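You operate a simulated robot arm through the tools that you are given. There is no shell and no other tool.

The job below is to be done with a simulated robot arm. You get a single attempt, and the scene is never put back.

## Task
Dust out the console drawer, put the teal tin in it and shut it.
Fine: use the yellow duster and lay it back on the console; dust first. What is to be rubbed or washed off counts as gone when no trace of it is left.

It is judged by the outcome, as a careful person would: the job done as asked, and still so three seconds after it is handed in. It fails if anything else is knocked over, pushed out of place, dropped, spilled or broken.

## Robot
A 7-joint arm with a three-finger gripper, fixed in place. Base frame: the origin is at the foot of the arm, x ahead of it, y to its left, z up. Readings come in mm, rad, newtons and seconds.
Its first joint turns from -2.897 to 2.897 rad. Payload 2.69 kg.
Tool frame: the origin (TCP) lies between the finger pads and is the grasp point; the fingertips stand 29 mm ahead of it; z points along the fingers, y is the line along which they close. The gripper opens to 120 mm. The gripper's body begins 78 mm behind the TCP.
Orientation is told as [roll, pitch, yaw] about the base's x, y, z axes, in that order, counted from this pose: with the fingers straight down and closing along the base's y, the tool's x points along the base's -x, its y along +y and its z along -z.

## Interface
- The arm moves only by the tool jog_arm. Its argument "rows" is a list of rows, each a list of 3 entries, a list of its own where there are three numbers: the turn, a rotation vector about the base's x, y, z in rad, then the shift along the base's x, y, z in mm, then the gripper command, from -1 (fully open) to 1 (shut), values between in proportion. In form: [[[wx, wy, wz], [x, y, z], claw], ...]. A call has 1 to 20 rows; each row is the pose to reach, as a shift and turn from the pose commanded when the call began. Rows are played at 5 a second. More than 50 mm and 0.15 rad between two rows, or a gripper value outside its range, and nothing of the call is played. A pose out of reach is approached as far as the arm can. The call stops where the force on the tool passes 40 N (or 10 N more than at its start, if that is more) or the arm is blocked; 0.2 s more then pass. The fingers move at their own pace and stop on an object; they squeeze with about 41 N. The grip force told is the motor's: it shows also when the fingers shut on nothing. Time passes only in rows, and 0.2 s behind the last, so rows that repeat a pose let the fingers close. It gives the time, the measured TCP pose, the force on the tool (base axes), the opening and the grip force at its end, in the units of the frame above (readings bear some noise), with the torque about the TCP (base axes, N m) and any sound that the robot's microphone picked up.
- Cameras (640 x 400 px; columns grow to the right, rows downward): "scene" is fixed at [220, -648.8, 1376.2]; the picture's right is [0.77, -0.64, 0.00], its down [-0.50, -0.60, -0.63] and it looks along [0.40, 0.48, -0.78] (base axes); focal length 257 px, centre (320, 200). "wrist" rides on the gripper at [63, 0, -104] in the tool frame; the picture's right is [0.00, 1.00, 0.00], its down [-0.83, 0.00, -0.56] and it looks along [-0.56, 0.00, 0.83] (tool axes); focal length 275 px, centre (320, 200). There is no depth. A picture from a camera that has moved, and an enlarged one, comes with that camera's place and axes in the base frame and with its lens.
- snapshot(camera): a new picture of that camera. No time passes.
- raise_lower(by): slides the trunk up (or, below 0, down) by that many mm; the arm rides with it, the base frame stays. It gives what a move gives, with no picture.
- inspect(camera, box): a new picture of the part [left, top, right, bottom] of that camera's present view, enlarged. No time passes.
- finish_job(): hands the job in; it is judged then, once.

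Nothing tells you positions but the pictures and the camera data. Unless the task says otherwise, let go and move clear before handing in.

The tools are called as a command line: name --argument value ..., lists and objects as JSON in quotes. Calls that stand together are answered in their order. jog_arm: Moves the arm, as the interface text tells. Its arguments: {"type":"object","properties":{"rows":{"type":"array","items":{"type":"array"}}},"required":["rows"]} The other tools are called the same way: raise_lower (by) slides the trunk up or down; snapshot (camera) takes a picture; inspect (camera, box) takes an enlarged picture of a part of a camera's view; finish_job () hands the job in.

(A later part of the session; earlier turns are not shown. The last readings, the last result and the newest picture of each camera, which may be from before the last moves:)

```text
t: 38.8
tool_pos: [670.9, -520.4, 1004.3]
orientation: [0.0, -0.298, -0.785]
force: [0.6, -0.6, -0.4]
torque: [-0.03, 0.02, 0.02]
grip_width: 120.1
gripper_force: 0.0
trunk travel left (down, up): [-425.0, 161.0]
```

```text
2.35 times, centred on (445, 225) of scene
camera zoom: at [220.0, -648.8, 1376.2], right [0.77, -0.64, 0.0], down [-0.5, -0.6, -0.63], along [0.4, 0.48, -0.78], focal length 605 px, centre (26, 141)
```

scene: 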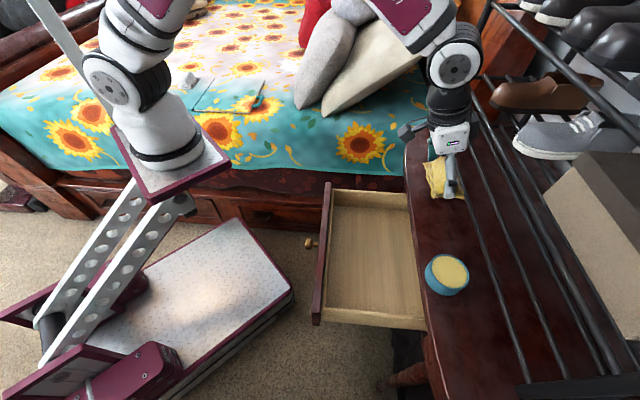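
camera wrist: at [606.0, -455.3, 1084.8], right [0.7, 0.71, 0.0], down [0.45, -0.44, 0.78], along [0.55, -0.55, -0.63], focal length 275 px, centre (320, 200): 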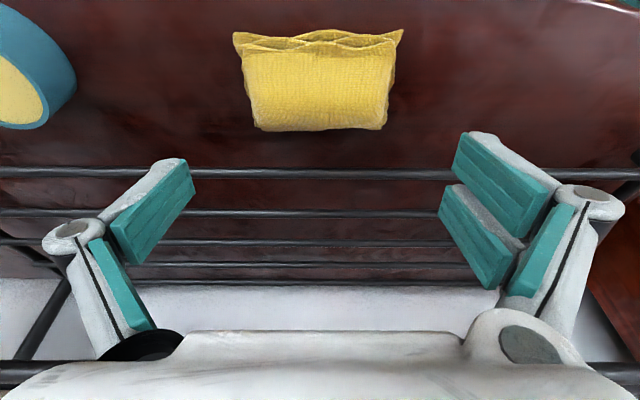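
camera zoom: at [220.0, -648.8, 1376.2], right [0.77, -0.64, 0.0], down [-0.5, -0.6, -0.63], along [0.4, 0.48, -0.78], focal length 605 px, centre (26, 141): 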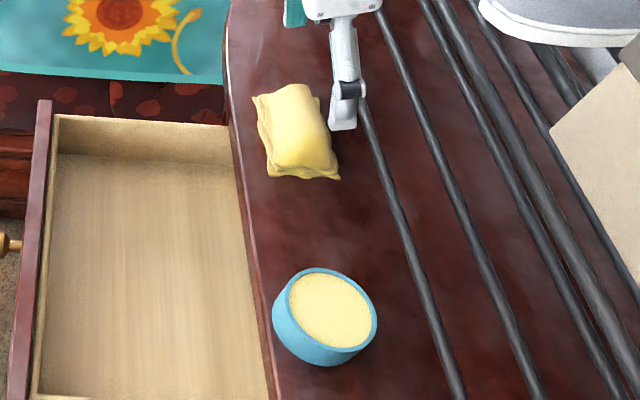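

The duster is back in place and upright. Now I'll move over the tin at the same tilt and measure it.

jog_arm --rows '[[[0, 0, 0], [-30, -26, 5], -1], [[0, 0, 0], [-60, -52, 10], -1], [[0, 0, 0], [-90, -78, 10], -1], [[0, 0, 0], [-120, -104, 10], -1], [[0, 0, 0], [-150, -130, 10], -1], [[0, 0, 0], [-150, -130, 10], -1]]'

snapshot --camera "wrist"

snapshot --camera "scene"

```text
t: 40.2
tool_pos: [519.9, -647.9, 1012.9]
orientation: [0.0, -0.3, -0.787]
force: [-0.2, 0.3, 0.5]
torque: [0.01, -0.02, 0.02]
grip_width: 119.9
gripper_force: 0.1
trunk travel left (down, up): [-425.0, 161.0]
```

```text
taken
camera wrist: at [455.0, -585.2, 1093.7], right [0.7, 0.71, 0.0], down [0.45, -0.44, 0.78], along [0.55, -0.55, -0.63], focal length 275 px, centre (320, 200)
```

wrist: 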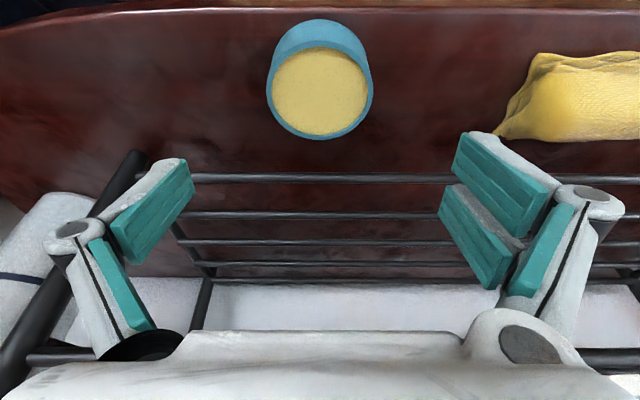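

```text
taken
```

scene: 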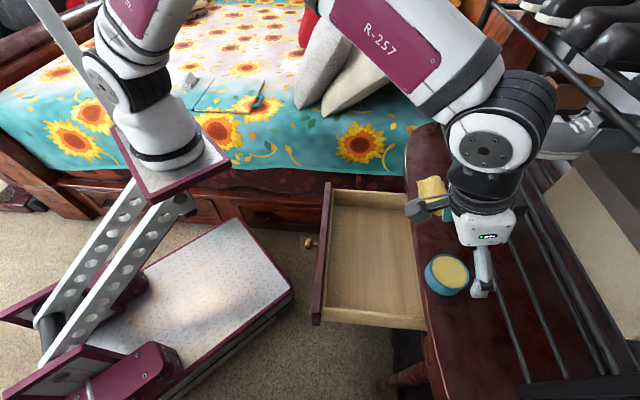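

The tin is centred between the fingers: top near z≈923, diameter about 72 mm. I'll shift 3 mm forward and descend beside it.

jog_arm --rows '[[[0, 0, 0], [2.1, -2.1, -20], -1], [[0, 0, 0], [2.1, -2.1, -40], -1], [[0, 0, 0], [2.1, -2.1, -58], -1], [[0, 0, 0], [2.1, -2.1, -58], -1]]'

snapshot --camera "wrist"

inspect --camera "scene" --box '[400, 200, 520, 320]'

```text
t: 41.2
tool_pos: [521.1, -652.6, 954.2]
orientation: [-0.001, -0.301, -0.787]
force: [0.1, -0.8, 0.4]
torque: [-0.03, 0.01, -0.01]
grip_width: 120.0
gripper_force: 0.1
trunk travel left (down, up): [-425.0, 161.0]
```

```text
taken
camera wrist: at [457.7, -588.5, 1035.4], right [0.7, 0.71, 0.0], down [0.45, -0.44, 0.78], along [0.55, -0.55, -0.63], focal length 275 px, centre (320, 200)
```

wrist: 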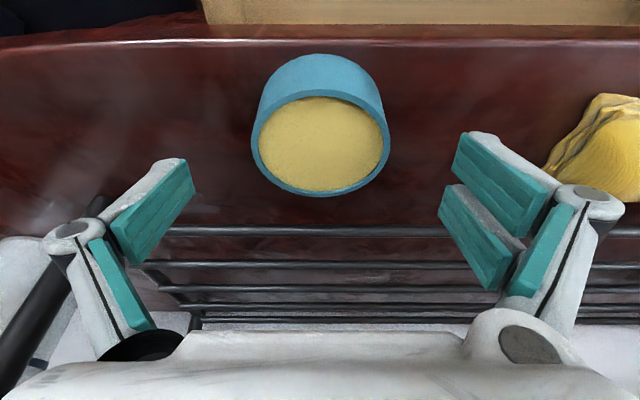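

```text
3.33 times, centred on (460, 260) of scene
camera zoom: at [220.0, -648.8, 1376.2], right [0.77, -0.64, 0.0], down [-0.5, -0.6, -0.63], along [0.4, 0.48, -0.78], focal length 857 px, centre (-147, 0)
```

zoom: 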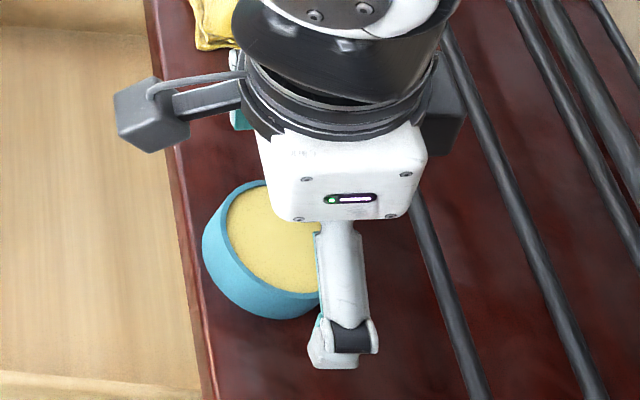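

The tin is centred. I'll descend to gripping height, with the tips a few mm above the console.

jog_arm --rows '[[[0, 0, 0], [-1, 1, -10], -1], [[0, 0, 0], [-1, 1, -19], -1], [[0, 0, 0], [-1, 1, -23.5], -1], [[0, 0, 0], [-1, 1, -23.5], -1]]'

snapshot --camera "wrist"

```text
t: 42.2
tool_pos: [519.4, -650.3, 932.8]
orientation: [0.0, -0.301, -0.785]
force: [-0.3, -1.0, -0.4]
torque: [-0.01, 0.0, 0.01]
grip_width: 119.8
gripper_force: 0.1
trunk travel left (down, up): [-425.0, 161.0]
```

```text
taken
camera wrist: at [455.6, -587.9, 1012.8], right [0.7, 0.71, 0.0], down [0.45, -0.44, 0.78], along [0.55, -0.55, -0.63], focal length 275 px, centre (320, 200)
```

wrist: 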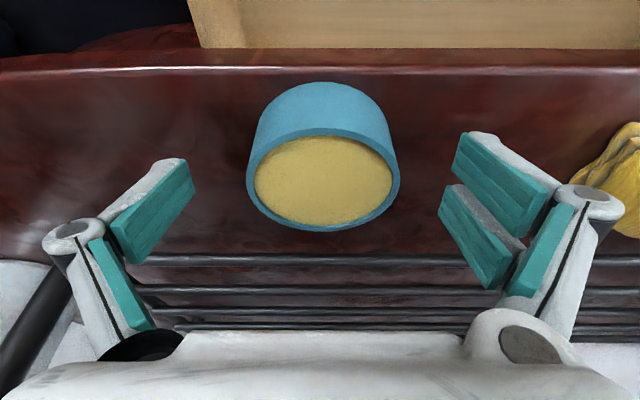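

The tin sits between the pads, within about 1 mm of centre. I'll close gradually so it isn't jolted.

jog_arm --rows '[[[0, 0, 0], [0.7, 0.7, 0], -0.7], [[0, 0, 0], [0.7, 0.7, 0], -0.45], [[0, 0, 0], [0.7, 0.7, 0], -0.3], [[0, 0, 0], [0.7, 0.7, 0], -0.22], [[0, 0, 0], [0.7, 0.7, 0], -0.18], [[0, 0, 0], [0.7, 0.7, 0], -0.1], [[0, 0, 0], [0.7, 0.7, 0], 0.2], [[0, 0, 0], [0.7, 0.7, 0], 1], [[0, 0, 0], [0.7, 0.7, 0], 1]]'

snapshot --camera "wrist"

inspect --camera "scene" --box '[400, 200, 520, 320]'

```text
t: 44.2
tool_pos: [521.9, -650.0, 930.7]
orientation: [0.0, -0.3, -0.786]
force: [-1.4, -0.2, 1.5]
torque: [-0.05, 0.13, -0.01]
grip_width: 65.9
gripper_force: 40.9
trunk travel left (down, up): [-425.0, 161.0]
```

```text
taken
camera wrist: at [456.5, -586.8, 1012.9], right [0.7, 0.71, 0.0], down [0.45, -0.44, 0.78], along [0.55, -0.55, -0.63], focal length 275 px, centre (320, 200)
```

wrist: 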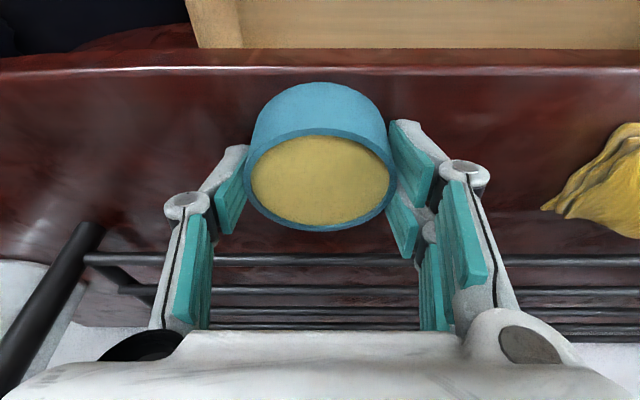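

```text
3.33 times, centred on (460, 260) of scene
camera zoom: at [220.0, -648.8, 1376.2], right [0.77, -0.64, 0.0], down [-0.5, -0.6, -0.63], along [0.4, 0.48, -0.78], focal length 857 px, centre (-147, 0)
```

zoom: 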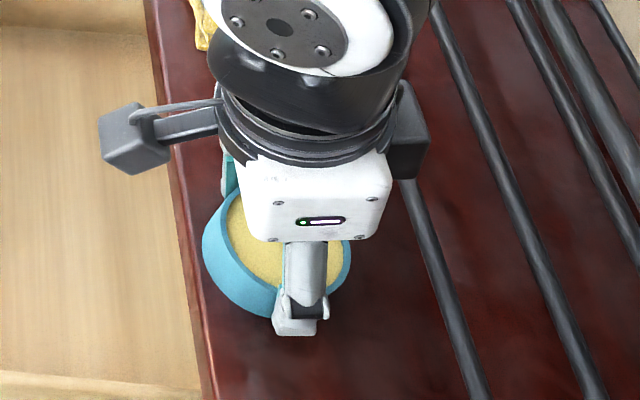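

Gripped at 66 mm with 41 N. I'll lift slowly by a small amount and check that the tin stays level.

jog_arm --rows '[[[0, 0, 0], [0, 0, 2], 1], [[0, 0, 0], [0, 0, 5], 1], [[0, 0, 0], [0, 0, 9], 1], [[0, 0, 0], [0, 0, 14], 1], [[0, 0, 0], [0, 0, 14], 1]]'

snapshot --camera "wrist"

inspect --camera "scene" --box '[400, 200, 520, 320]'

```text
t: 45.4
tool_pos: [521.0, -650.5, 945.6]
orientation: [-0.002, -0.299, -0.786]
force: [-0.7, -0.7, -2.7]
torque: [-0.02, 0.05, 0.02]
grip_width: 65.6
gripper_force: 41.3
trunk travel left (down, up): [-425.0, 161.0]
```

```text
taken
camera wrist: at [457.1, -586.9, 1026.6], right [0.7, 0.71, 0.0], down [0.45, -0.44, 0.78], along [0.55, -0.55, -0.63], focal length 275 px, centre (320, 200)
```

wrist: 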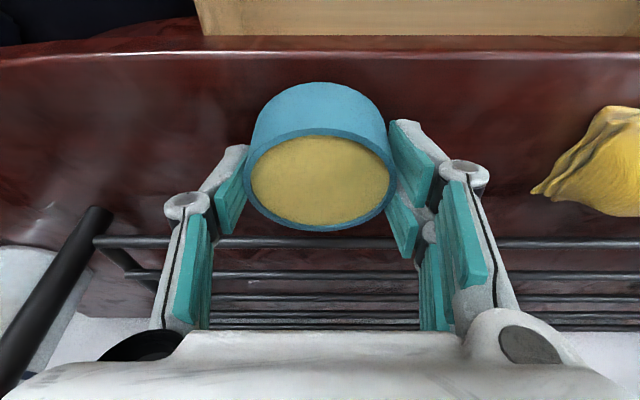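

```text
3.33 times, centred on (460, 260) of scene
camera zoom: at [220.0, -648.8, 1376.2], right [0.77, -0.64, 0.0], down [-0.5, -0.6, -0.63], along [0.4, 0.48, -0.78], focal length 857 px, centre (-147, 0)
```

zoom: 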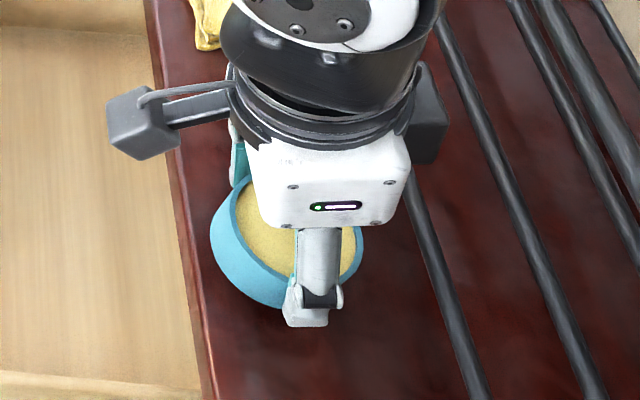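

The tin is lifted, level and not slipping. I'll carry it slowly over the drawer at the same tilt.

jog_arm --rows '[[[0, 0, 0], [0, 0, 10], 1], [[0, 0, 0], [0, 0, 25], 1], [[0, 0, 0], [0, 0, 40], 1], [[0, 0, 0], [-3, 12, 45], 1], [[0, 0, 0], [-7, 35, 45], 1], [[0, 0, 0], [-12, 60, 45], 1], [[0, 0, 0], [-17, 85, 45], 1], [[0, 0, 0], [-22, 110, 45], 1], [[0, 0, 0], [-28, 135, 45], 1], [[0, 0, 0], [-32, 154, 45], 1], [[0, 0, 0], [-33, 162.5, 45], 1], [[0, 0, 0], [-33, 162.5, 45], 1]]'

snapshot --camera "wrist"

snapshot --camera "scene"

```text
t: 48.0
tool_pos: [489.5, -487.5, 992.4]
orientation: [0.001, -0.3, -0.786]
force: [0.4, -0.1, -2.8]
torque: [-0.04, -0.02, -0.02]
grip_width: 66.1
gripper_force: 40.4
trunk travel left (down, up): [-425.0, 161.0]
```

```text
taken
camera wrist: at [424.1, -424.1, 1072.5], right [0.7, 0.71, 0.0], down [0.45, -0.44, 0.78], along [0.55, -0.55, -0.63], focal length 275 px, centre (320, 200)
```

wrist: 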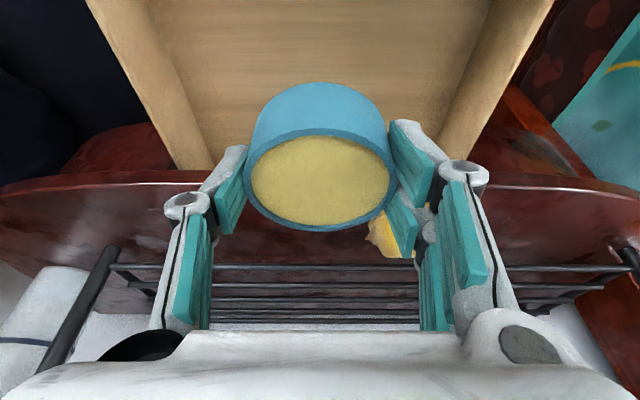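

```text
taken
```

scene: 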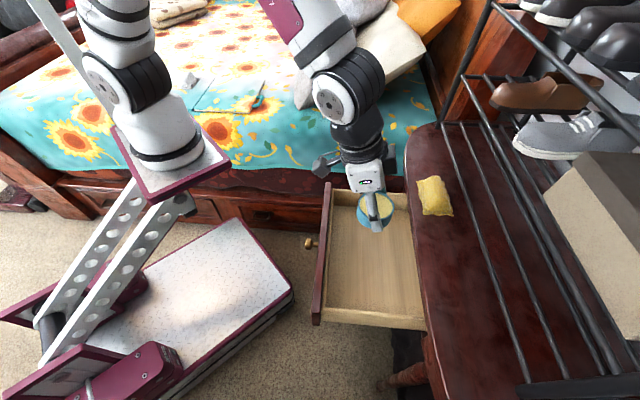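

The tin is over the drawer interior. I'll lower it toward the floor.

jog_arm --rows '[[[0, 0, 0], [0, 0, -15], 1], [[0, 0, 0], [0, 0, -40], 1], [[0, 0, 0], [0, 0, -65], 1], [[0, 0, 0], [0, 0, -90], 1], [[0, 0, 0], [0, 0, -115], 1], [[0, 0, 0], [0, 0, -140], 1], [[0, 0, 0], [0, 0, -158], 1], [[0, 0, 0], [0, 0, -168], 1], [[0, 0, 0], [0, 0, -170], 1], [[0, 0, 0], [0, 0, -170], 1]]'

snapshot --camera "wrist"

inspect --camera "scene" --box '[300, 170, 440, 340]'

```text
t: 50.2
tool_pos: [488.2, -487.7, 820.1]
orientation: [0.0, -0.3, -0.787]
force: [1.0, -0.4, -1.8]
torque: [0.0, -0.02, 0.02]
grip_width: 65.6
gripper_force: 41.3
trunk travel left (down, up): [-425.0, 161.0]
```

```text
taken
camera wrist: at [423.8, -424.1, 901.3], right [0.7, 0.71, 0.0], down [0.45, -0.44, 0.78], along [0.55, -0.55, -0.63], focal length 275 px, centre (320, 200)
```

wrist: 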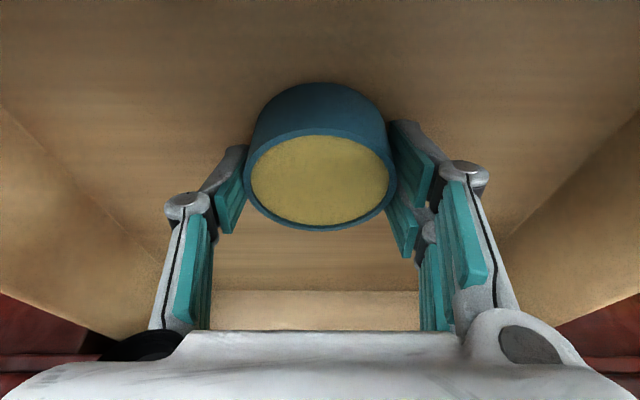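

```text
2.35 times, centred on (370, 255) of scene
camera zoom: at [220.0, -648.8, 1376.2], right [0.77, -0.64, 0.0], down [-0.5, -0.6, -0.63], along [0.4, 0.48, -0.78], focal length 605 px, centre (202, 71)
```

zoom: 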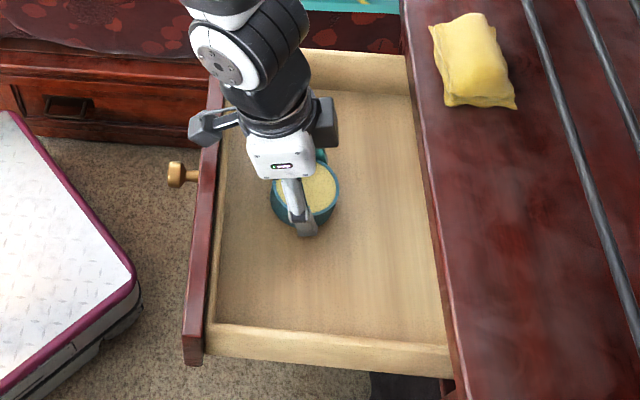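

Just above the floor now. I'll lower in 1 mm steps until the weight is taken.

jog_arm --rows '[[[0, 0, 0], [0, 0, -1], 1], [[0, 0, 0], [0, 0, -2], 1], [[0, 0, 0], [0, 0, -3], 1], [[0, 0, 0], [0, 0, -3], 1]]'

```text
t: 51.2
tool_pos: [488.5, -488.1, 819.1]
orientation: [-0.002, -0.3, -0.785]
force: [0.0, 0.1, -2.4]
torque: [-0.02, 0.01, -0.01]
grip_width: 65.5
gripper_force: 41.0
trunk travel left (down, up): [-425.0, 161.0]
```

jog_arm --rows '[[[0, 0, 0], [0, 0, -1], 1], [[0, 0, 0], [0, 0, -2], 1], [[0, 0, 0], [0, 0, -2], 1]]'

```text
t: 52.0
tool_pos: [489.0, -487.1, 817.6]
orientation: [-0.001, -0.299, -0.785]
force: [-0.2, 3.4, 6.9]
torque: [-0.1, 0.25, -0.07]
grip_width: 65.6
gripper_force: 40.4
trunk travel left (down, up): [-425.0, 161.0]
```

The tin's base is on the drawer floor. I'll ease off half a mm, open the fingers slowly and then rise.

jog_arm --rows '[[[0, 0, 0], [0, 0, 0.5], 0], [[0, 0, 0], [0, 0, 0.7], -0.15], [[0, 0, 0], [0, 0, 0.7], -0.3], [[0, 0, 0], [0, 0, 0.7], -0.5], [[0, 0, 0], [0, 0, 0.7], -0.6], [[0, 0, 0], [0, 0, 5], -0.6], [[0, 0, 0], [0, 0, 20], -0.6], [[0, 0, 0], [0, 0, 50], -0.6], [[0, 0, 0], [0, 0, 90], -0.6], [[0, 0, 0], [0, 0, 130], -0.6], [[0, 0, 0], [0, 0, 130], -0.6]]'

snapshot --camera "wrist"

inspect --camera "scene" --box '[300, 170, 440, 340]'

```text
t: 54.4
tool_pos: [489.0, -487.6, 946.0]
orientation: [0.0, -0.299, -0.784]
force: [0.5, -0.4, 0.1]
torque: [-0.01, -0.01, 0.03]
grip_width: 96.0
gripper_force: 0.1
trunk travel left (down, up): [-425.0, 161.0]
```

```text
taken
camera wrist: at [424.1, -423.2, 1027.5], right [0.7, 0.71, 0.0], down [0.45, -0.44, 0.78], along [0.55, -0.55, -0.63], focal length 275 px, centre (320, 200)
```

wrist: 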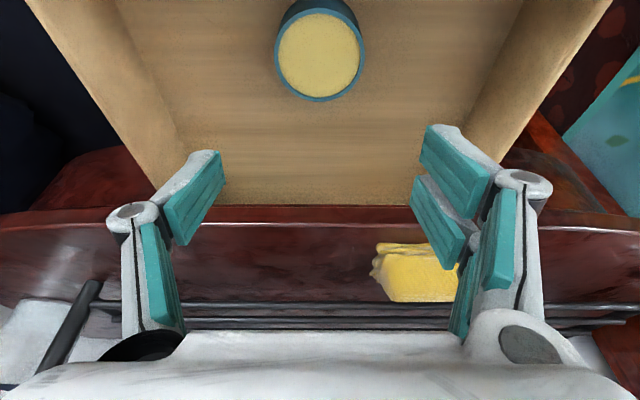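

```text
2.35 times, centred on (370, 255) of scene
camera zoom: at [220.0, -648.8, 1376.2], right [0.77, -0.64, 0.0], down [-0.5, -0.6, -0.63], along [0.4, 0.48, -0.78], focal length 605 px, centre (202, 71)
```

zoom: 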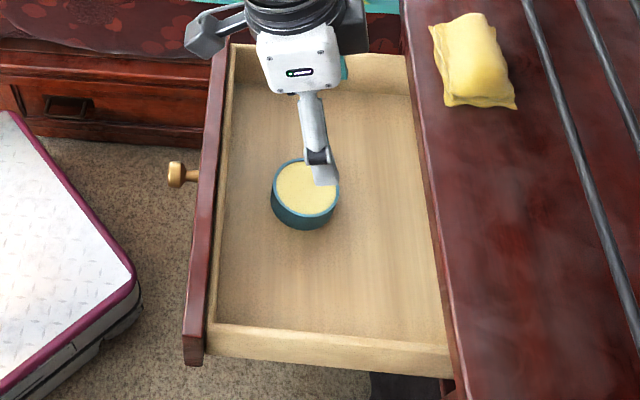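

The tin stands upright in the clean drawer. Next I'll move back outside the front panel at height, fingers open to straddle the knob, before lowering to push it shut.

jog_arm --rows '[[[0, 0, 0], [-20, 20, 0], -1], [[0, 0, 0], [-45, 45, 0], -1], [[0, 0, 0], [-70, 70, 0], -1], [[0, 0, 0], [-95, 95, 0], -1], [[0, 0, 0], [-106, 106, 0], -1], [[0, 0, 0], [-106, 106, 0], -1]]'

snapshot --camera "wrist"

snapshot --camera "scene"

```text
t: 55.8
tool_pos: [380.3, -381.3, 947.7]
orientation: [0.001, -0.302, -0.784]
force: [0.5, 0.6, 1.0]
torque: [0.01, 0.04, 0.0]
grip_width: 119.9
gripper_force: 0.0
trunk travel left (down, up): [-425.0, 161.0]
```

```text
taken
camera wrist: at [317.0, -318.2, 1028.4], right [0.7, 0.71, 0.0], down [0.45, -0.44, 0.78], along [0.55, -0.55, -0.63], focal length 275 px, centre (320, 200)
```

wrist: 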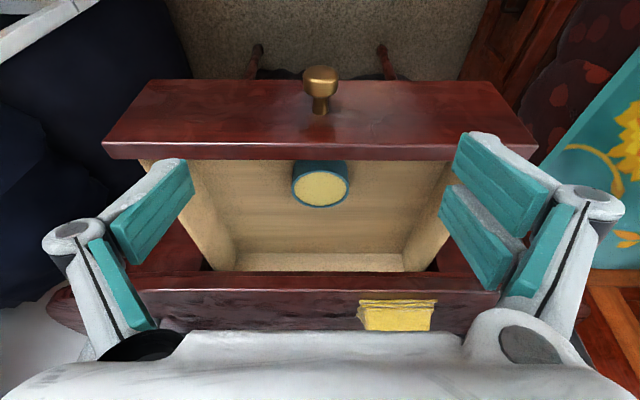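

```text
taken
```

scene: 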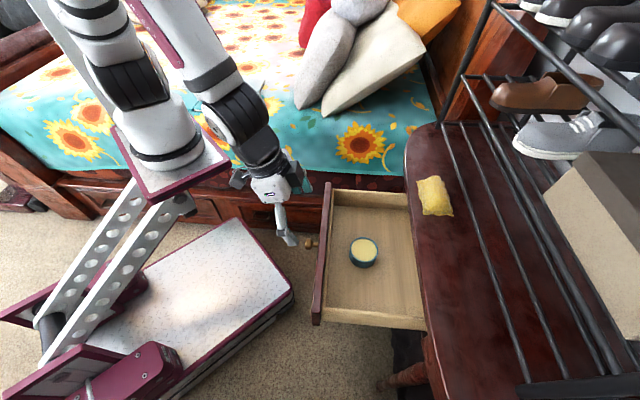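

From here the panel's outer face is at v≈589, z≈759–857, with the knob at its middle. I'll lower the open fingers in front of it, one either side of the knob.

jog_arm --rows '[[[0, 0, 0], [0, 0, -25], -1], [[0, 0, 0], [0, 0, -50], -1], [[0, 0, 0], [0, 0, -75], -1], [[0, 0, 0], [0, 0, -98], -1], [[0, 0, 0], [0, 0, -107], -1], [[0, 0, 0], [0, 0, -107], -1]]'

snapshot --camera "wrist"

inspect --camera "scene" --box '[220, 120, 440, 340]'

```text
t: 57.2
tool_pos: [383.2, -382.1, 838.5]
orientation: [0.0, -0.3, -0.785]
force: [0.0, -0.3, 0.1]
torque: [-0.01, -0.02, -0.01]
grip_width: 120.0
gripper_force: 0.0
trunk travel left (down, up): [-425.0, 161.0]
```

```text
taken
camera wrist: at [318.4, -318.2, 920.1], right [0.7, 0.71, 0.0], down [0.45, -0.44, 0.78], along [0.55, -0.55, -0.63], focal length 275 px, centre (320, 200)
```

wrist: 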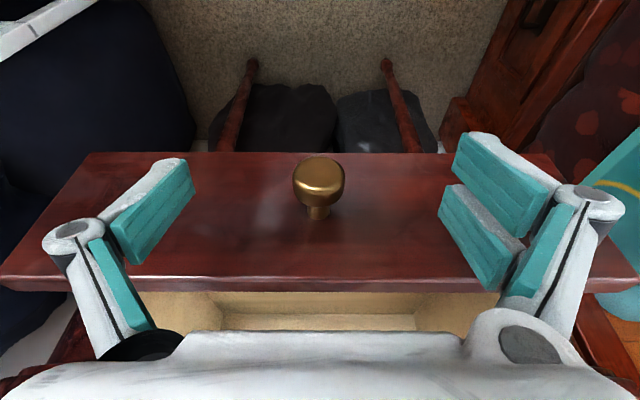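

```text
1.82 times, centred on (330, 230) of scene
camera zoom: at [220.0, -648.8, 1376.2], right [0.77, -0.64, 0.0], down [-0.5, -0.6, -0.63], along [0.4, 0.48, -0.78], focal length 467 px, centre (302, 146)
```

zoom: 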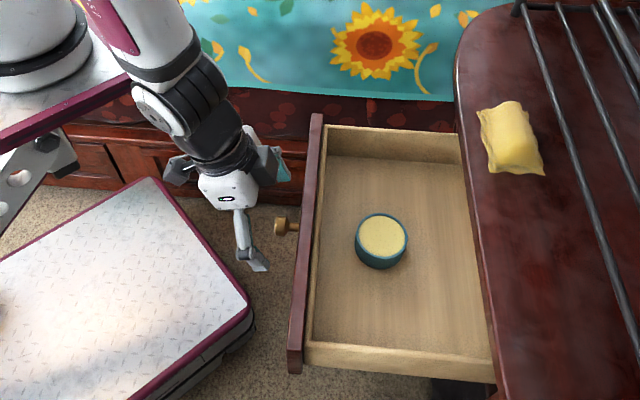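

All clear around the fingers. I'll push slowly and straight inwards and check on the way.

jog_arm --rows '[[[0, 0, 0], [8, -8, 0], -1], [[0, 0, 0], [15, -15, 0], -1], [[0, 0, 0], [20, -20, 0], -1], [[0, 0, 0], [24, -24, 0], -1], [[0, 0, 0], [28, -28, 0], -1], [[0, 0, 0], [33, -33, 0], -1], [[0, 0, 0], [39, -39, 0], -1], [[0, 0, 0], [46, -46, 0], -1], [[0, 0, 0], [53, -53, 0], -1], [[0, 0, 0], [60, -60, 0], -1], [[0, 0, 0], [66, -66, 0], -1], [[0, 0, 0], [70, -70, 0], -1], [[0, 0, 0], [72, -72, 0], -1]]'

snapshot --camera "wrist"

inspect --camera "scene" --box '[260, 140, 480, 340]'

```text
t: 60.0
tool_pos: [453.7, -454.1, 838.6]
orientation: [0.0, -0.3, -0.786]
force: [-2.5, 0.2, 0.5]
torque: [0.03, 0.04, 0.1]
grip_width: 119.6
gripper_force: 0.2
trunk travel left (down, up): [-425.0, 161.0]
```

```text
taken
camera wrist: at [389.9, -390.0, 920.0], right [0.7, 0.71, 0.0], down [0.45, -0.44, 0.78], along [0.55, -0.55, -0.63], focal length 275 px, centre (320, 200)
```

wrist: 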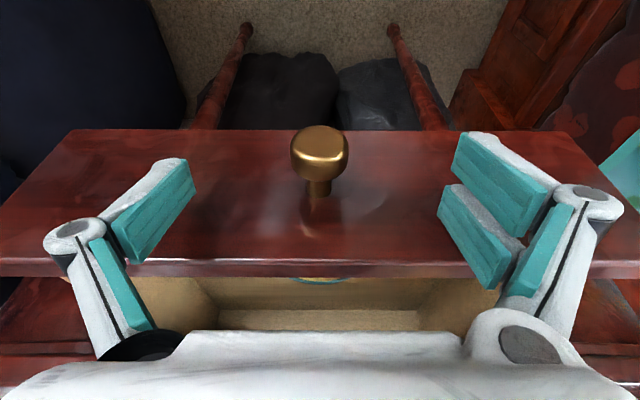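

```text
2.00 times, centred on (370, 240) of scene
camera zoom: at [220.0, -648.8, 1376.2], right [0.77, -0.64, 0.0], down [-0.5, -0.6, -0.63], along [0.4, 0.48, -0.78], focal length 514 px, centre (220, 120)
```

zoom: 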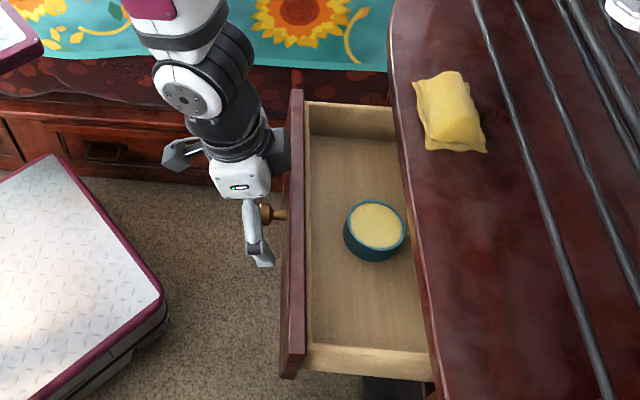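

The drawer is sliding in smoothly, and the tin rides along upright. I'll continue.

jog_arm --rows '[[[0, 0, 0], [4, -4, 0], -1], [[0, 0, 0], [10, -10, 0], -1], [[0, 0, 0], [17, -17, 0], -1], [[0, 0, 0], [24, -24, 0], -1], [[0, 0, 0], [31, -31, 0], -1], [[0, 0, 0], [38, -38, 0], -1], [[0, 0, 0], [45, -45, 0], -1], [[0, 0, 0], [51, -51, 0], -1], [[0, 0, 0], [55, -55, 0], -1], [[0, 0, 0], [57, -57, 0], -1]]'

snapshot --camera "wrist"

inspect --camera "scene" --box '[300, 140, 500, 340]'

```text
t: 62.2
tool_pos: [511.2, -511.4, 838.4]
orientation: [0.0, -0.302, -0.786]
force: [0.0, 1.4, -0.1]
torque: [-0.01, -0.01, 0.18]
grip_width: 119.8
gripper_force: 0.1
trunk travel left (down, up): [-425.0, 161.0]
```

```text
taken
camera wrist: at [446.8, -447.9, 919.7], right [0.7, 0.71, 0.0], down [0.45, -0.44, 0.78], along [0.55, -0.55, -0.63], focal length 275 px, centre (320, 200)
```

wrist: 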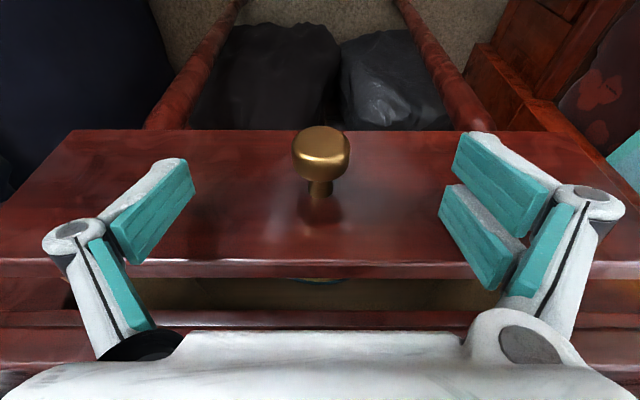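

```text
2.00 times, centred on (400, 240) of scene
camera zoom: at [220.0, -648.8, 1376.2], right [0.77, -0.64, 0.0], down [-0.5, -0.6, -0.63], along [0.4, 0.48, -0.78], focal length 514 px, centre (160, 120)
```

zoom: 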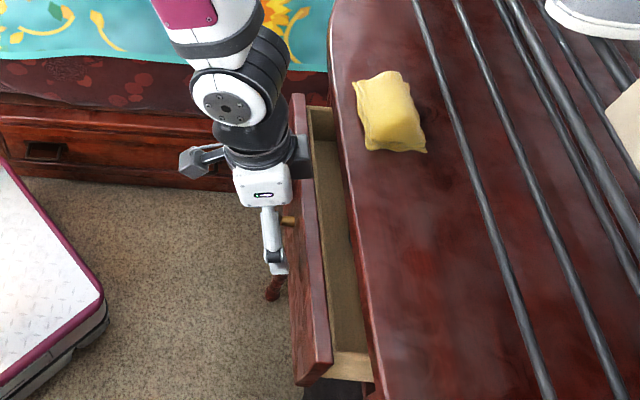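

About 30–50 mm remain. I'll continue slower, watching for the end stop and the tabletop edge.

jog_arm --rows '[[[0, 0, 0], [3, -3, 0], -1], [[0, 0, 0], [7, -7, 0], -1], [[0, 0, 0], [11, -11, 0], -1], [[0, 0, 0], [15, -15, 0], -1], [[0, 0, 0], [18, -18, 0], -1], [[0, 0, 0], [20, -20, 0], -1]]'

snapshot --camera "wrist"

inspect --camera "scene" --box '[320, 150, 480, 330]'

```text
t: 63.6
tool_pos: [531.7, -529.4, 839.1]
orientation: [0.0, -0.301, -0.786]
force: [-0.7, 1.5, 0.9]
torque: [0.0, -0.03, 0.13]
grip_width: 120.0
gripper_force: 0.0
trunk travel left (down, up): [-425.0, 161.0]
```

```text
taken
camera wrist: at [466.7, -467.4, 920.1], right [0.7, 0.71, 0.0], down [0.45, -0.44, 0.78], along [0.55, -0.55, -0.63], focal length 275 px, centre (320, 200)
```

wrist: 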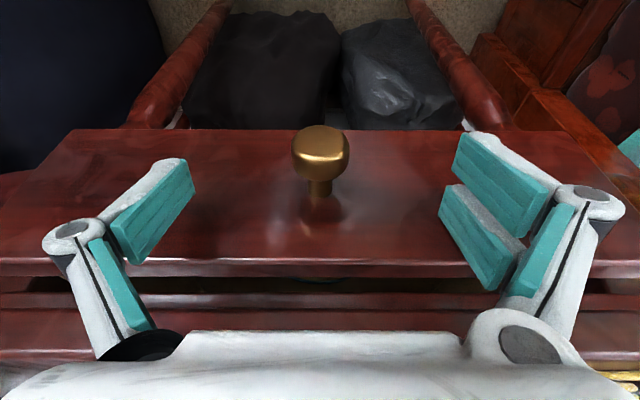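

```text
2.22 times, centred on (400, 240) of scene
camera zoom: at [220.0, -648.8, 1376.2], right [0.77, -0.64, 0.0], down [-0.5, -0.6, -0.63], along [0.4, 0.48, -0.78], focal length 571 px, centre (142, 111)
```

zoom: 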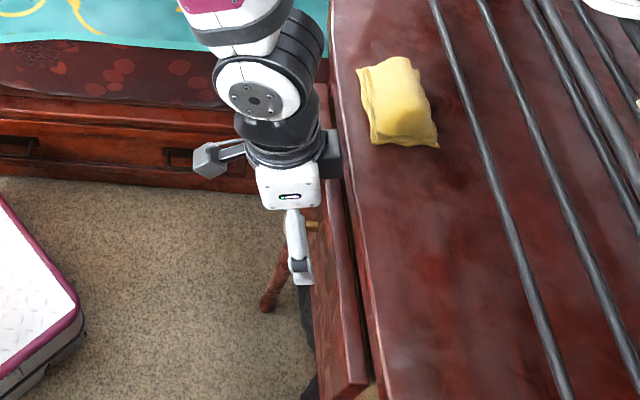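

jog_arm --rows '[[[0, 0, 0], [2, -2, 0], -1], [[0, 0, 0], [4, -4, 0], -1], [[0, 0, 0], [6, -6, 0], -1], [[0, 0, 0], [8, -8, 0], -1], [[0, 0, 0], [9, -9, 0], -1], [[0, 0, 0], [10, -10, 0], -1]]'

snapshot --camera "wrist"

inspect --camera "scene" --box '[320, 150, 480, 330]'

```text
t: 65.0
tool_pos: [542.4, -539.5, 839.5]
orientation: [0.001, -0.301, -0.787]
force: [-2.1, 1.3, 0.1]
torque: [0.0, 0.07, 0.14]
grip_width: 119.8
gripper_force: 0.2
trunk travel left (down, up): [-425.0, 161.0]
```

```text
taken
camera wrist: at [477.0, -476.9, 919.6], right [0.7, 0.71, 0.0], down [0.45, -0.44, 0.78], along [0.55, -0.55, -0.63], focal length 275 px, centre (320, 200)
```

wrist: 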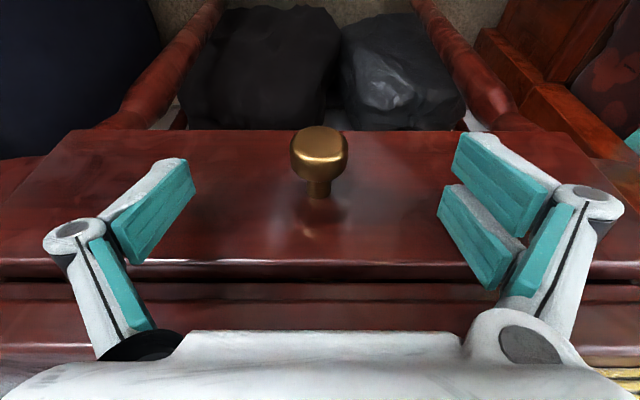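

```text
2.22 times, centred on (400, 240) of scene
camera zoom: at [220.0, -648.8, 1376.2], right [0.77, -0.64, 0.0], down [-0.5, -0.6, -0.63], along [0.4, 0.48, -0.78], focal length 571 px, centre (142, 111)
```

zoom: 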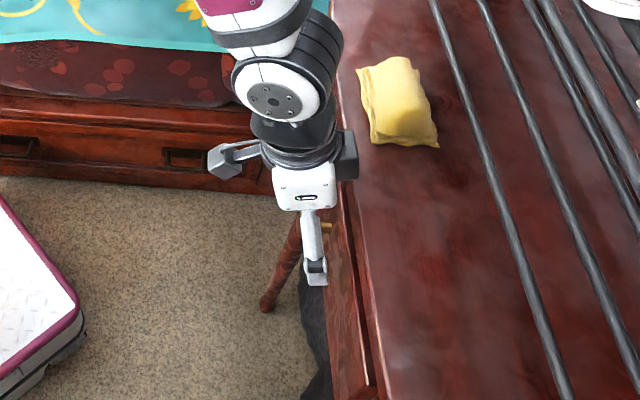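

Force is still only about 2 N, so the drawer isn't at its stop yet. I'll continue in small steps.

jog_arm --rows '[[[0, 0, 0], [1, -1, 0], -1], [[0, 0, 0], [2, -2, 0], -1], [[0, 0, 0], [3, -3, 0], -1], [[0, 0, 0], [4, -4, 0], -1], [[0, 0, 0], [5, -5, 0], -1], [[0, 0, 0], [5, -5, 0], -1]]'

snapshot --camera "wrist"

```text
t: 66.4
tool_pos: [546.3, -545.6, 839.4]
orientation: [0.001, -0.3, -0.784]
force: [-1.4, 0.3, -0.7]
torque: [-0.03, 0.05, 0.09]
grip_width: 119.7
gripper_force: 0.0
trunk travel left (down, up): [-425.0, 161.0]
```

```text
taken
camera wrist: at [481.9, -481.9, 920.1], right [0.7, 0.71, 0.0], down [0.45, -0.44, 0.78], along [0.55, -0.55, -0.63], focal length 275 px, centre (320, 200)
```

wrist: 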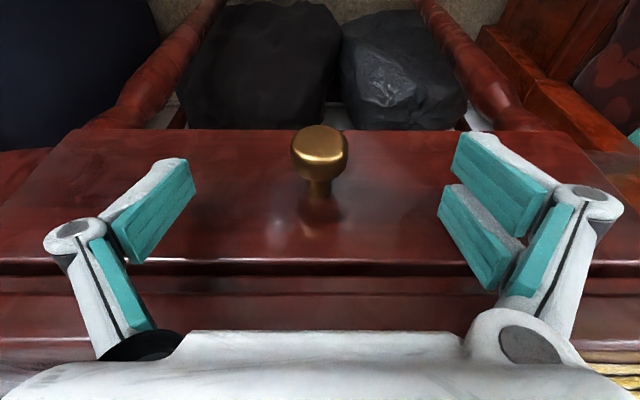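

The panel is level with the tabletop edge and still moving freely. I'll keep nudging.

jog_arm --rows '[[[0, 0, 0], [1, -1, 0], -1], [[0, 0, 0], [2, -2, 0], -1], [[0, 0, 0], [3, -3, 0], -1], [[0, 0, 0], [4, -4, 0], -1], [[0, 0, 0], [4, -4, 0], -1]]'

snapshot --camera "wrist"

inspect --camera "scene" --box '[320, 150, 480, 330]'

```text
t: 67.6
tool_pos: [550.7, -550.8, 840.1]
orientation: [0.0, -0.3, -0.785]
force: [-0.9, 1.4, -0.4]
torque: [-0.02, 0.04, 0.09]
grip_width: 119.8
gripper_force: 0.1
trunk travel left (down, up): [-425.0, 161.0]
```

```text
taken
camera wrist: at [486.1, -486.3, 920.6], right [0.7, 0.71, 0.0], down [0.45, -0.44, 0.78], along [0.55, -0.55, -0.63], focal length 275 px, centre (320, 200)
```

wrist: 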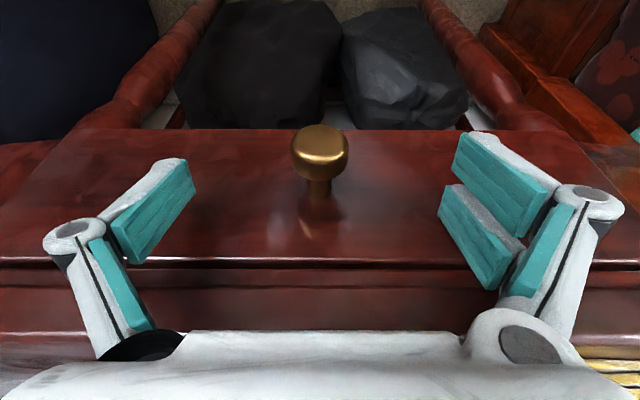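

```text
2.22 times, centred on (400, 240) of scene
camera zoom: at [220.0, -648.8, 1376.2], right [0.77, -0.64, 0.0], down [-0.5, -0.6, -0.63], along [0.4, 0.48, -0.78], focal length 571 px, centre (142, 111)
```

zoom: 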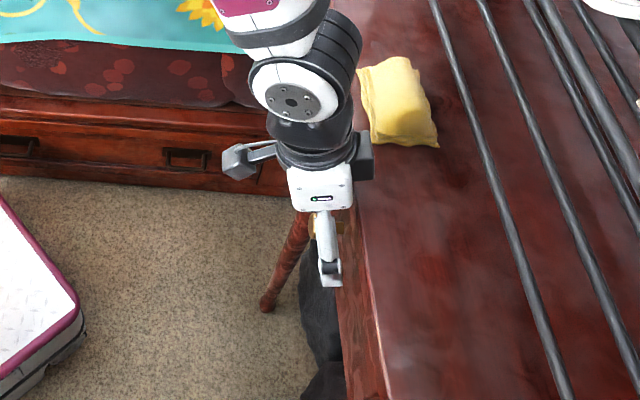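

jog_arm --rows '[[[0, 0, 0], [0.7, -0.7, 0], -1], [[0, 0, 0], [1.4, -1.4, 0], -1], [[0, 0, 0], [2.1, -2.1, 0], -1], [[0, 0, 0], [2.8, -2.8, 0], -1], [[0, 0, 0], [2.8, -2.8, 0], -1]]'

inspect --camera "wrist" --box '[100, 200, 540, 400]'

```text
t: 68.8
tool_pos: [550.8, -551.5, 840.4]
orientation: [0.0, -0.295, -0.784]
force: [-15.0, 15.0, 2.4]
torque: [-0.32, -0.76, 1.36]
grip_width: 120.2
gripper_force: 0.0
trunk travel left (down, up): [-425.0, 161.0]
```

```text
1.45 times, centred on (320, 300) of wrist
camera zoom: at [487.5, -488.1, 919.9], right [0.7, 0.71, 0.0], down [0.45, -0.44, 0.77], along [0.55, -0.55, -0.63], focal length 400 px, centre (320, 54)
```

zoom: 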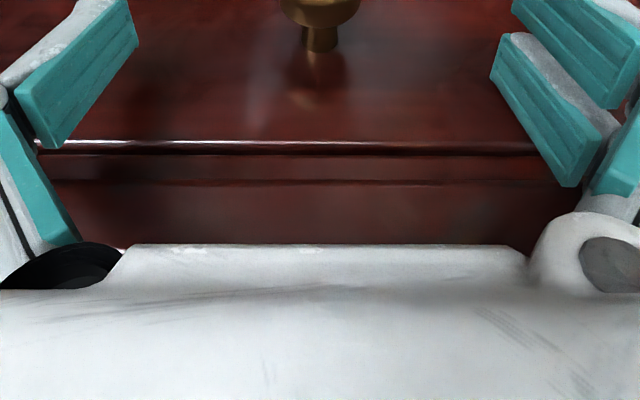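

Force jumped to 21 N. The torque says a finger touched the tabletop edge about 36 mm above the TCP, not the drawer's end stop. I'll back off and look at how far the drawer is shut.

jog_arm --rows '[[[0, 0, 0], [-5, 5, 0], -1], [[0, 0, 0], [-25, 25, 0], -1], [[0, 0, 0], [-55, 55, 0], -1], [[0, 0, 0], [-85, 85, 0], -1], [[0, 0, 0], [-85, 85, 0], -1]]'

snapshot --camera "wrist"

inspect --camera "scene" --box '[320, 150, 480, 330]'

```text
t: 70.0
tool_pos: [467.1, -468.5, 838.4]
orientation: [-0.001, -0.301, -0.784]
force: [0.1, -0.1, 0.8]
torque: [0.0, -0.03, -0.03]
grip_width: 120.0
gripper_force: 0.1
trunk travel left (down, up): [-425.0, 161.0]
```

```text
taken
camera wrist: at [402.6, -404.4, 920.3], right [0.7, 0.71, 0.0], down [0.45, -0.44, 0.78], along [0.55, -0.55, -0.63], focal length 275 px, centre (320, 200)
```

wrist: 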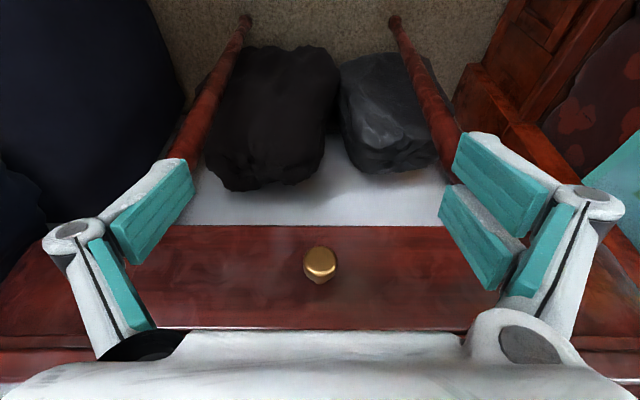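

```text
2.22 times, centred on (400, 240) of scene
camera zoom: at [220.0, -648.8, 1376.2], right [0.77, -0.64, 0.0], down [-0.5, -0.6, -0.63], along [0.4, 0.48, -0.78], focal length 571 px, centre (142, 111)
```

zoom: 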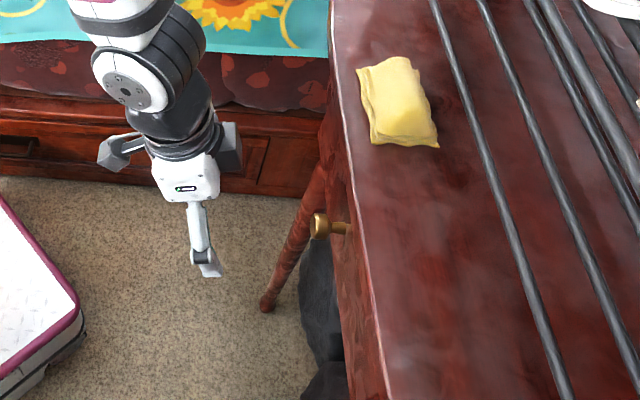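

To judge the gap I'll tilt further, to about 0.7 rad, so the wrist camera looks nearly level at the drawer front. That also puts the fingertips well ahead of the knuckles for the last push.

jog_arm --rows '[[[-0.07, -0.07, 0], [-5, 5, 5], -1], [[-0.14, -0.14, 0], [-10, 10, 10], -1], [[-0.21, -0.21, 0], [-15, 15, 15], -1], [[-0.283, -0.283, 0], [-20, 20, 20], -1], [[-0.283, -0.283, 0], [-20, 20, 20], -1]]'

snapshot --camera "wrist"

snapshot --camera "scene"

```text
t: 71.2
tool_pos: [448.7, -447.1, 859.6]
orientation: [-0.001, -0.701, -0.784]
force: [-0.6, 0.3, -0.4]
torque: [0.0, 0.0, -0.03]
grip_width: 119.9
gripper_force: 0.2
trunk travel left (down, up): [-425.0, 161.0]
```

```text
taken
camera wrist: at [365.8, -366.9, 899.1], right [0.7, 0.71, 0.0], down [0.2, -0.19, 0.96], along [0.68, -0.68, -0.28], focal length 275 px, centre (320, 200)
```

wrist: 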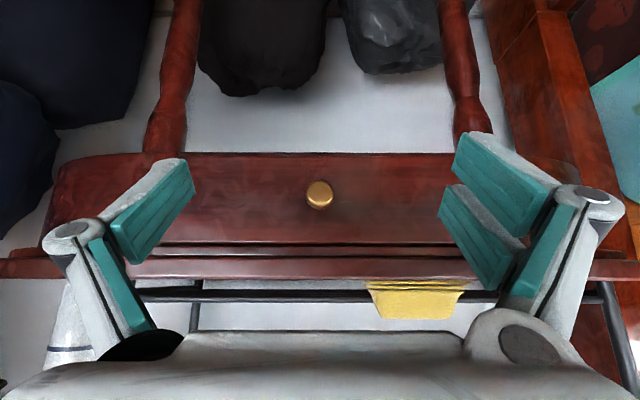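

```text
taken
```

scene: 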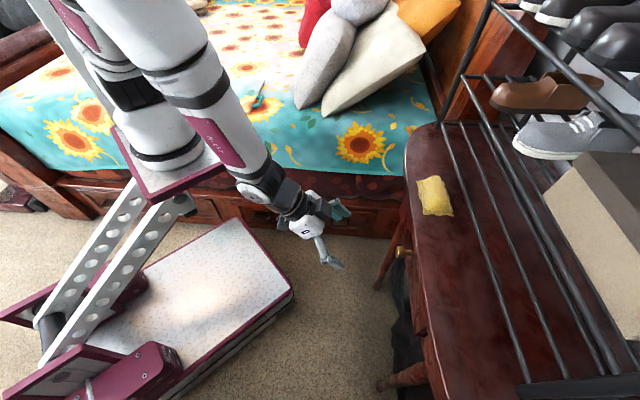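

inspect --camera "wrist" --box '[180, 140, 460, 300]'

inspect --camera "wrist" --box '[40, 140, 200, 300]'

inspect --camera "scene" --box '[380, 210, 460, 350]'

```text
2.29 times, centred on (320, 220) of wrist
camera zoom: at [365.8, -366.9, 899.1], right [0.7, 0.71, 0.0], down [0.2, -0.19, 0.96], along [0.68, -0.68, -0.28], focal length 629 px, centre (320, 154)
```

zoom: 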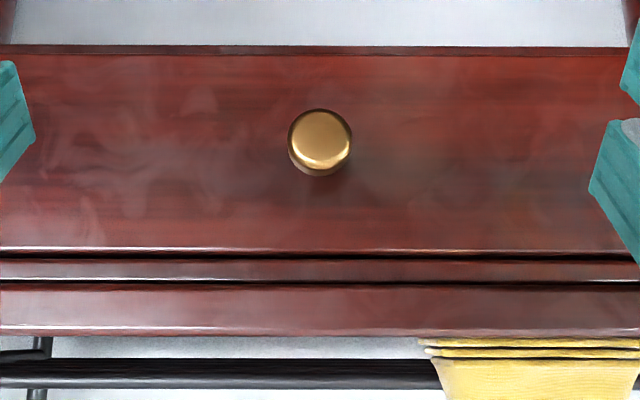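

```text
2.50 times, centred on (120, 220) of wrist
camera zoom: at [365.8, -366.9, 899.1], right [0.7, 0.71, 0.0], down [0.2, -0.19, 0.96], along [0.68, -0.68, -0.28], focal length 688 px, centre (820, 150)
```

zoom: 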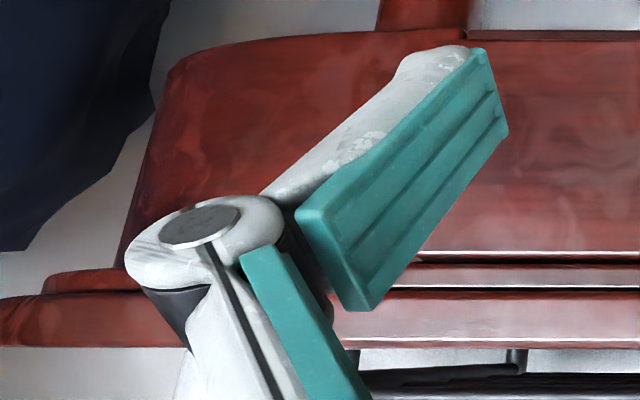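

```text
2.86 times, centred on (420, 280) of scene
camera zoom: at [220.0, -648.8, 1376.2], right [0.77, -0.64, 0.0], down [-0.5, -0.6, -0.63], along [0.4, 0.48, -0.78], focal length 734 px, centre (34, -29)
```

zoom: 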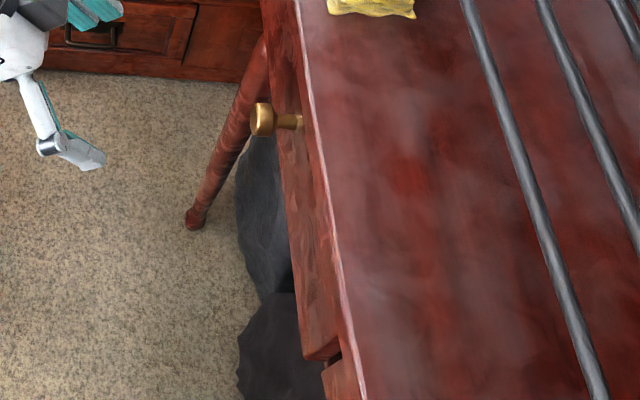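

inspect --camera "scene" --box '[400, 310, 440, 350]'

inspect --camera "scene" --box '[395, 205, 435, 245]'

inspect --camera "wrist" --box '[300, 220, 360, 270]'

```text
10.00 times, centred on (420, 330) of scene
camera zoom: at [220.0, -648.8, 1376.2], right [0.77, -0.64, 0.0], down [-0.5, -0.6, -0.63], along [0.4, 0.48, -0.78], focal length 2570 px, centre (-680, -1100)
```

zoom: 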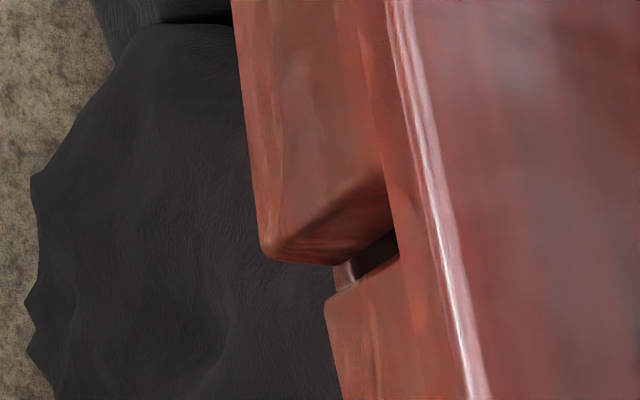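

```text
10.00 times, centred on (415, 225) of scene
camera zoom: at [220.0, -648.8, 1376.2], right [0.77, -0.64, 0.0], down [-0.5, -0.6, -0.63], along [0.4, 0.48, -0.78], focal length 2570 px, centre (-630, -50)
```

zoom: 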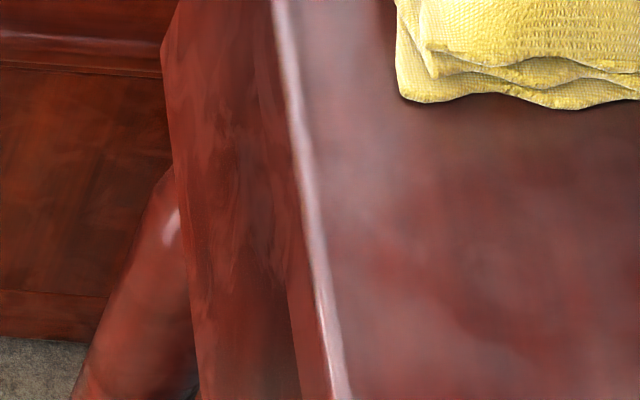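

```text
8.00 times, centred on (330, 245) of wrist
camera zoom: at [365.8, -366.9, 899.1], right [0.7, 0.71, 0.0], down [0.2, -0.19, 0.96], along [0.68, -0.68, -0.28], focal length 2202 px, centre (240, -160)
```

zoom: 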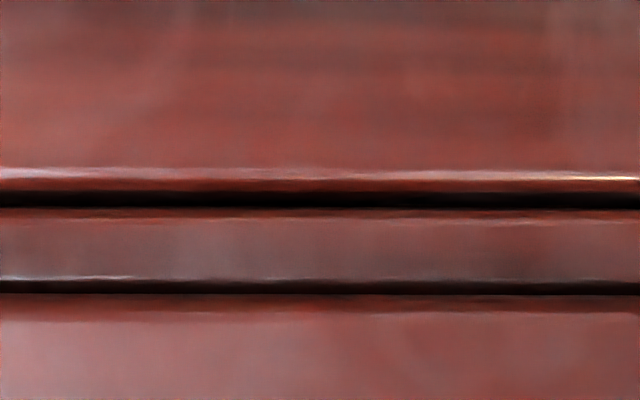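

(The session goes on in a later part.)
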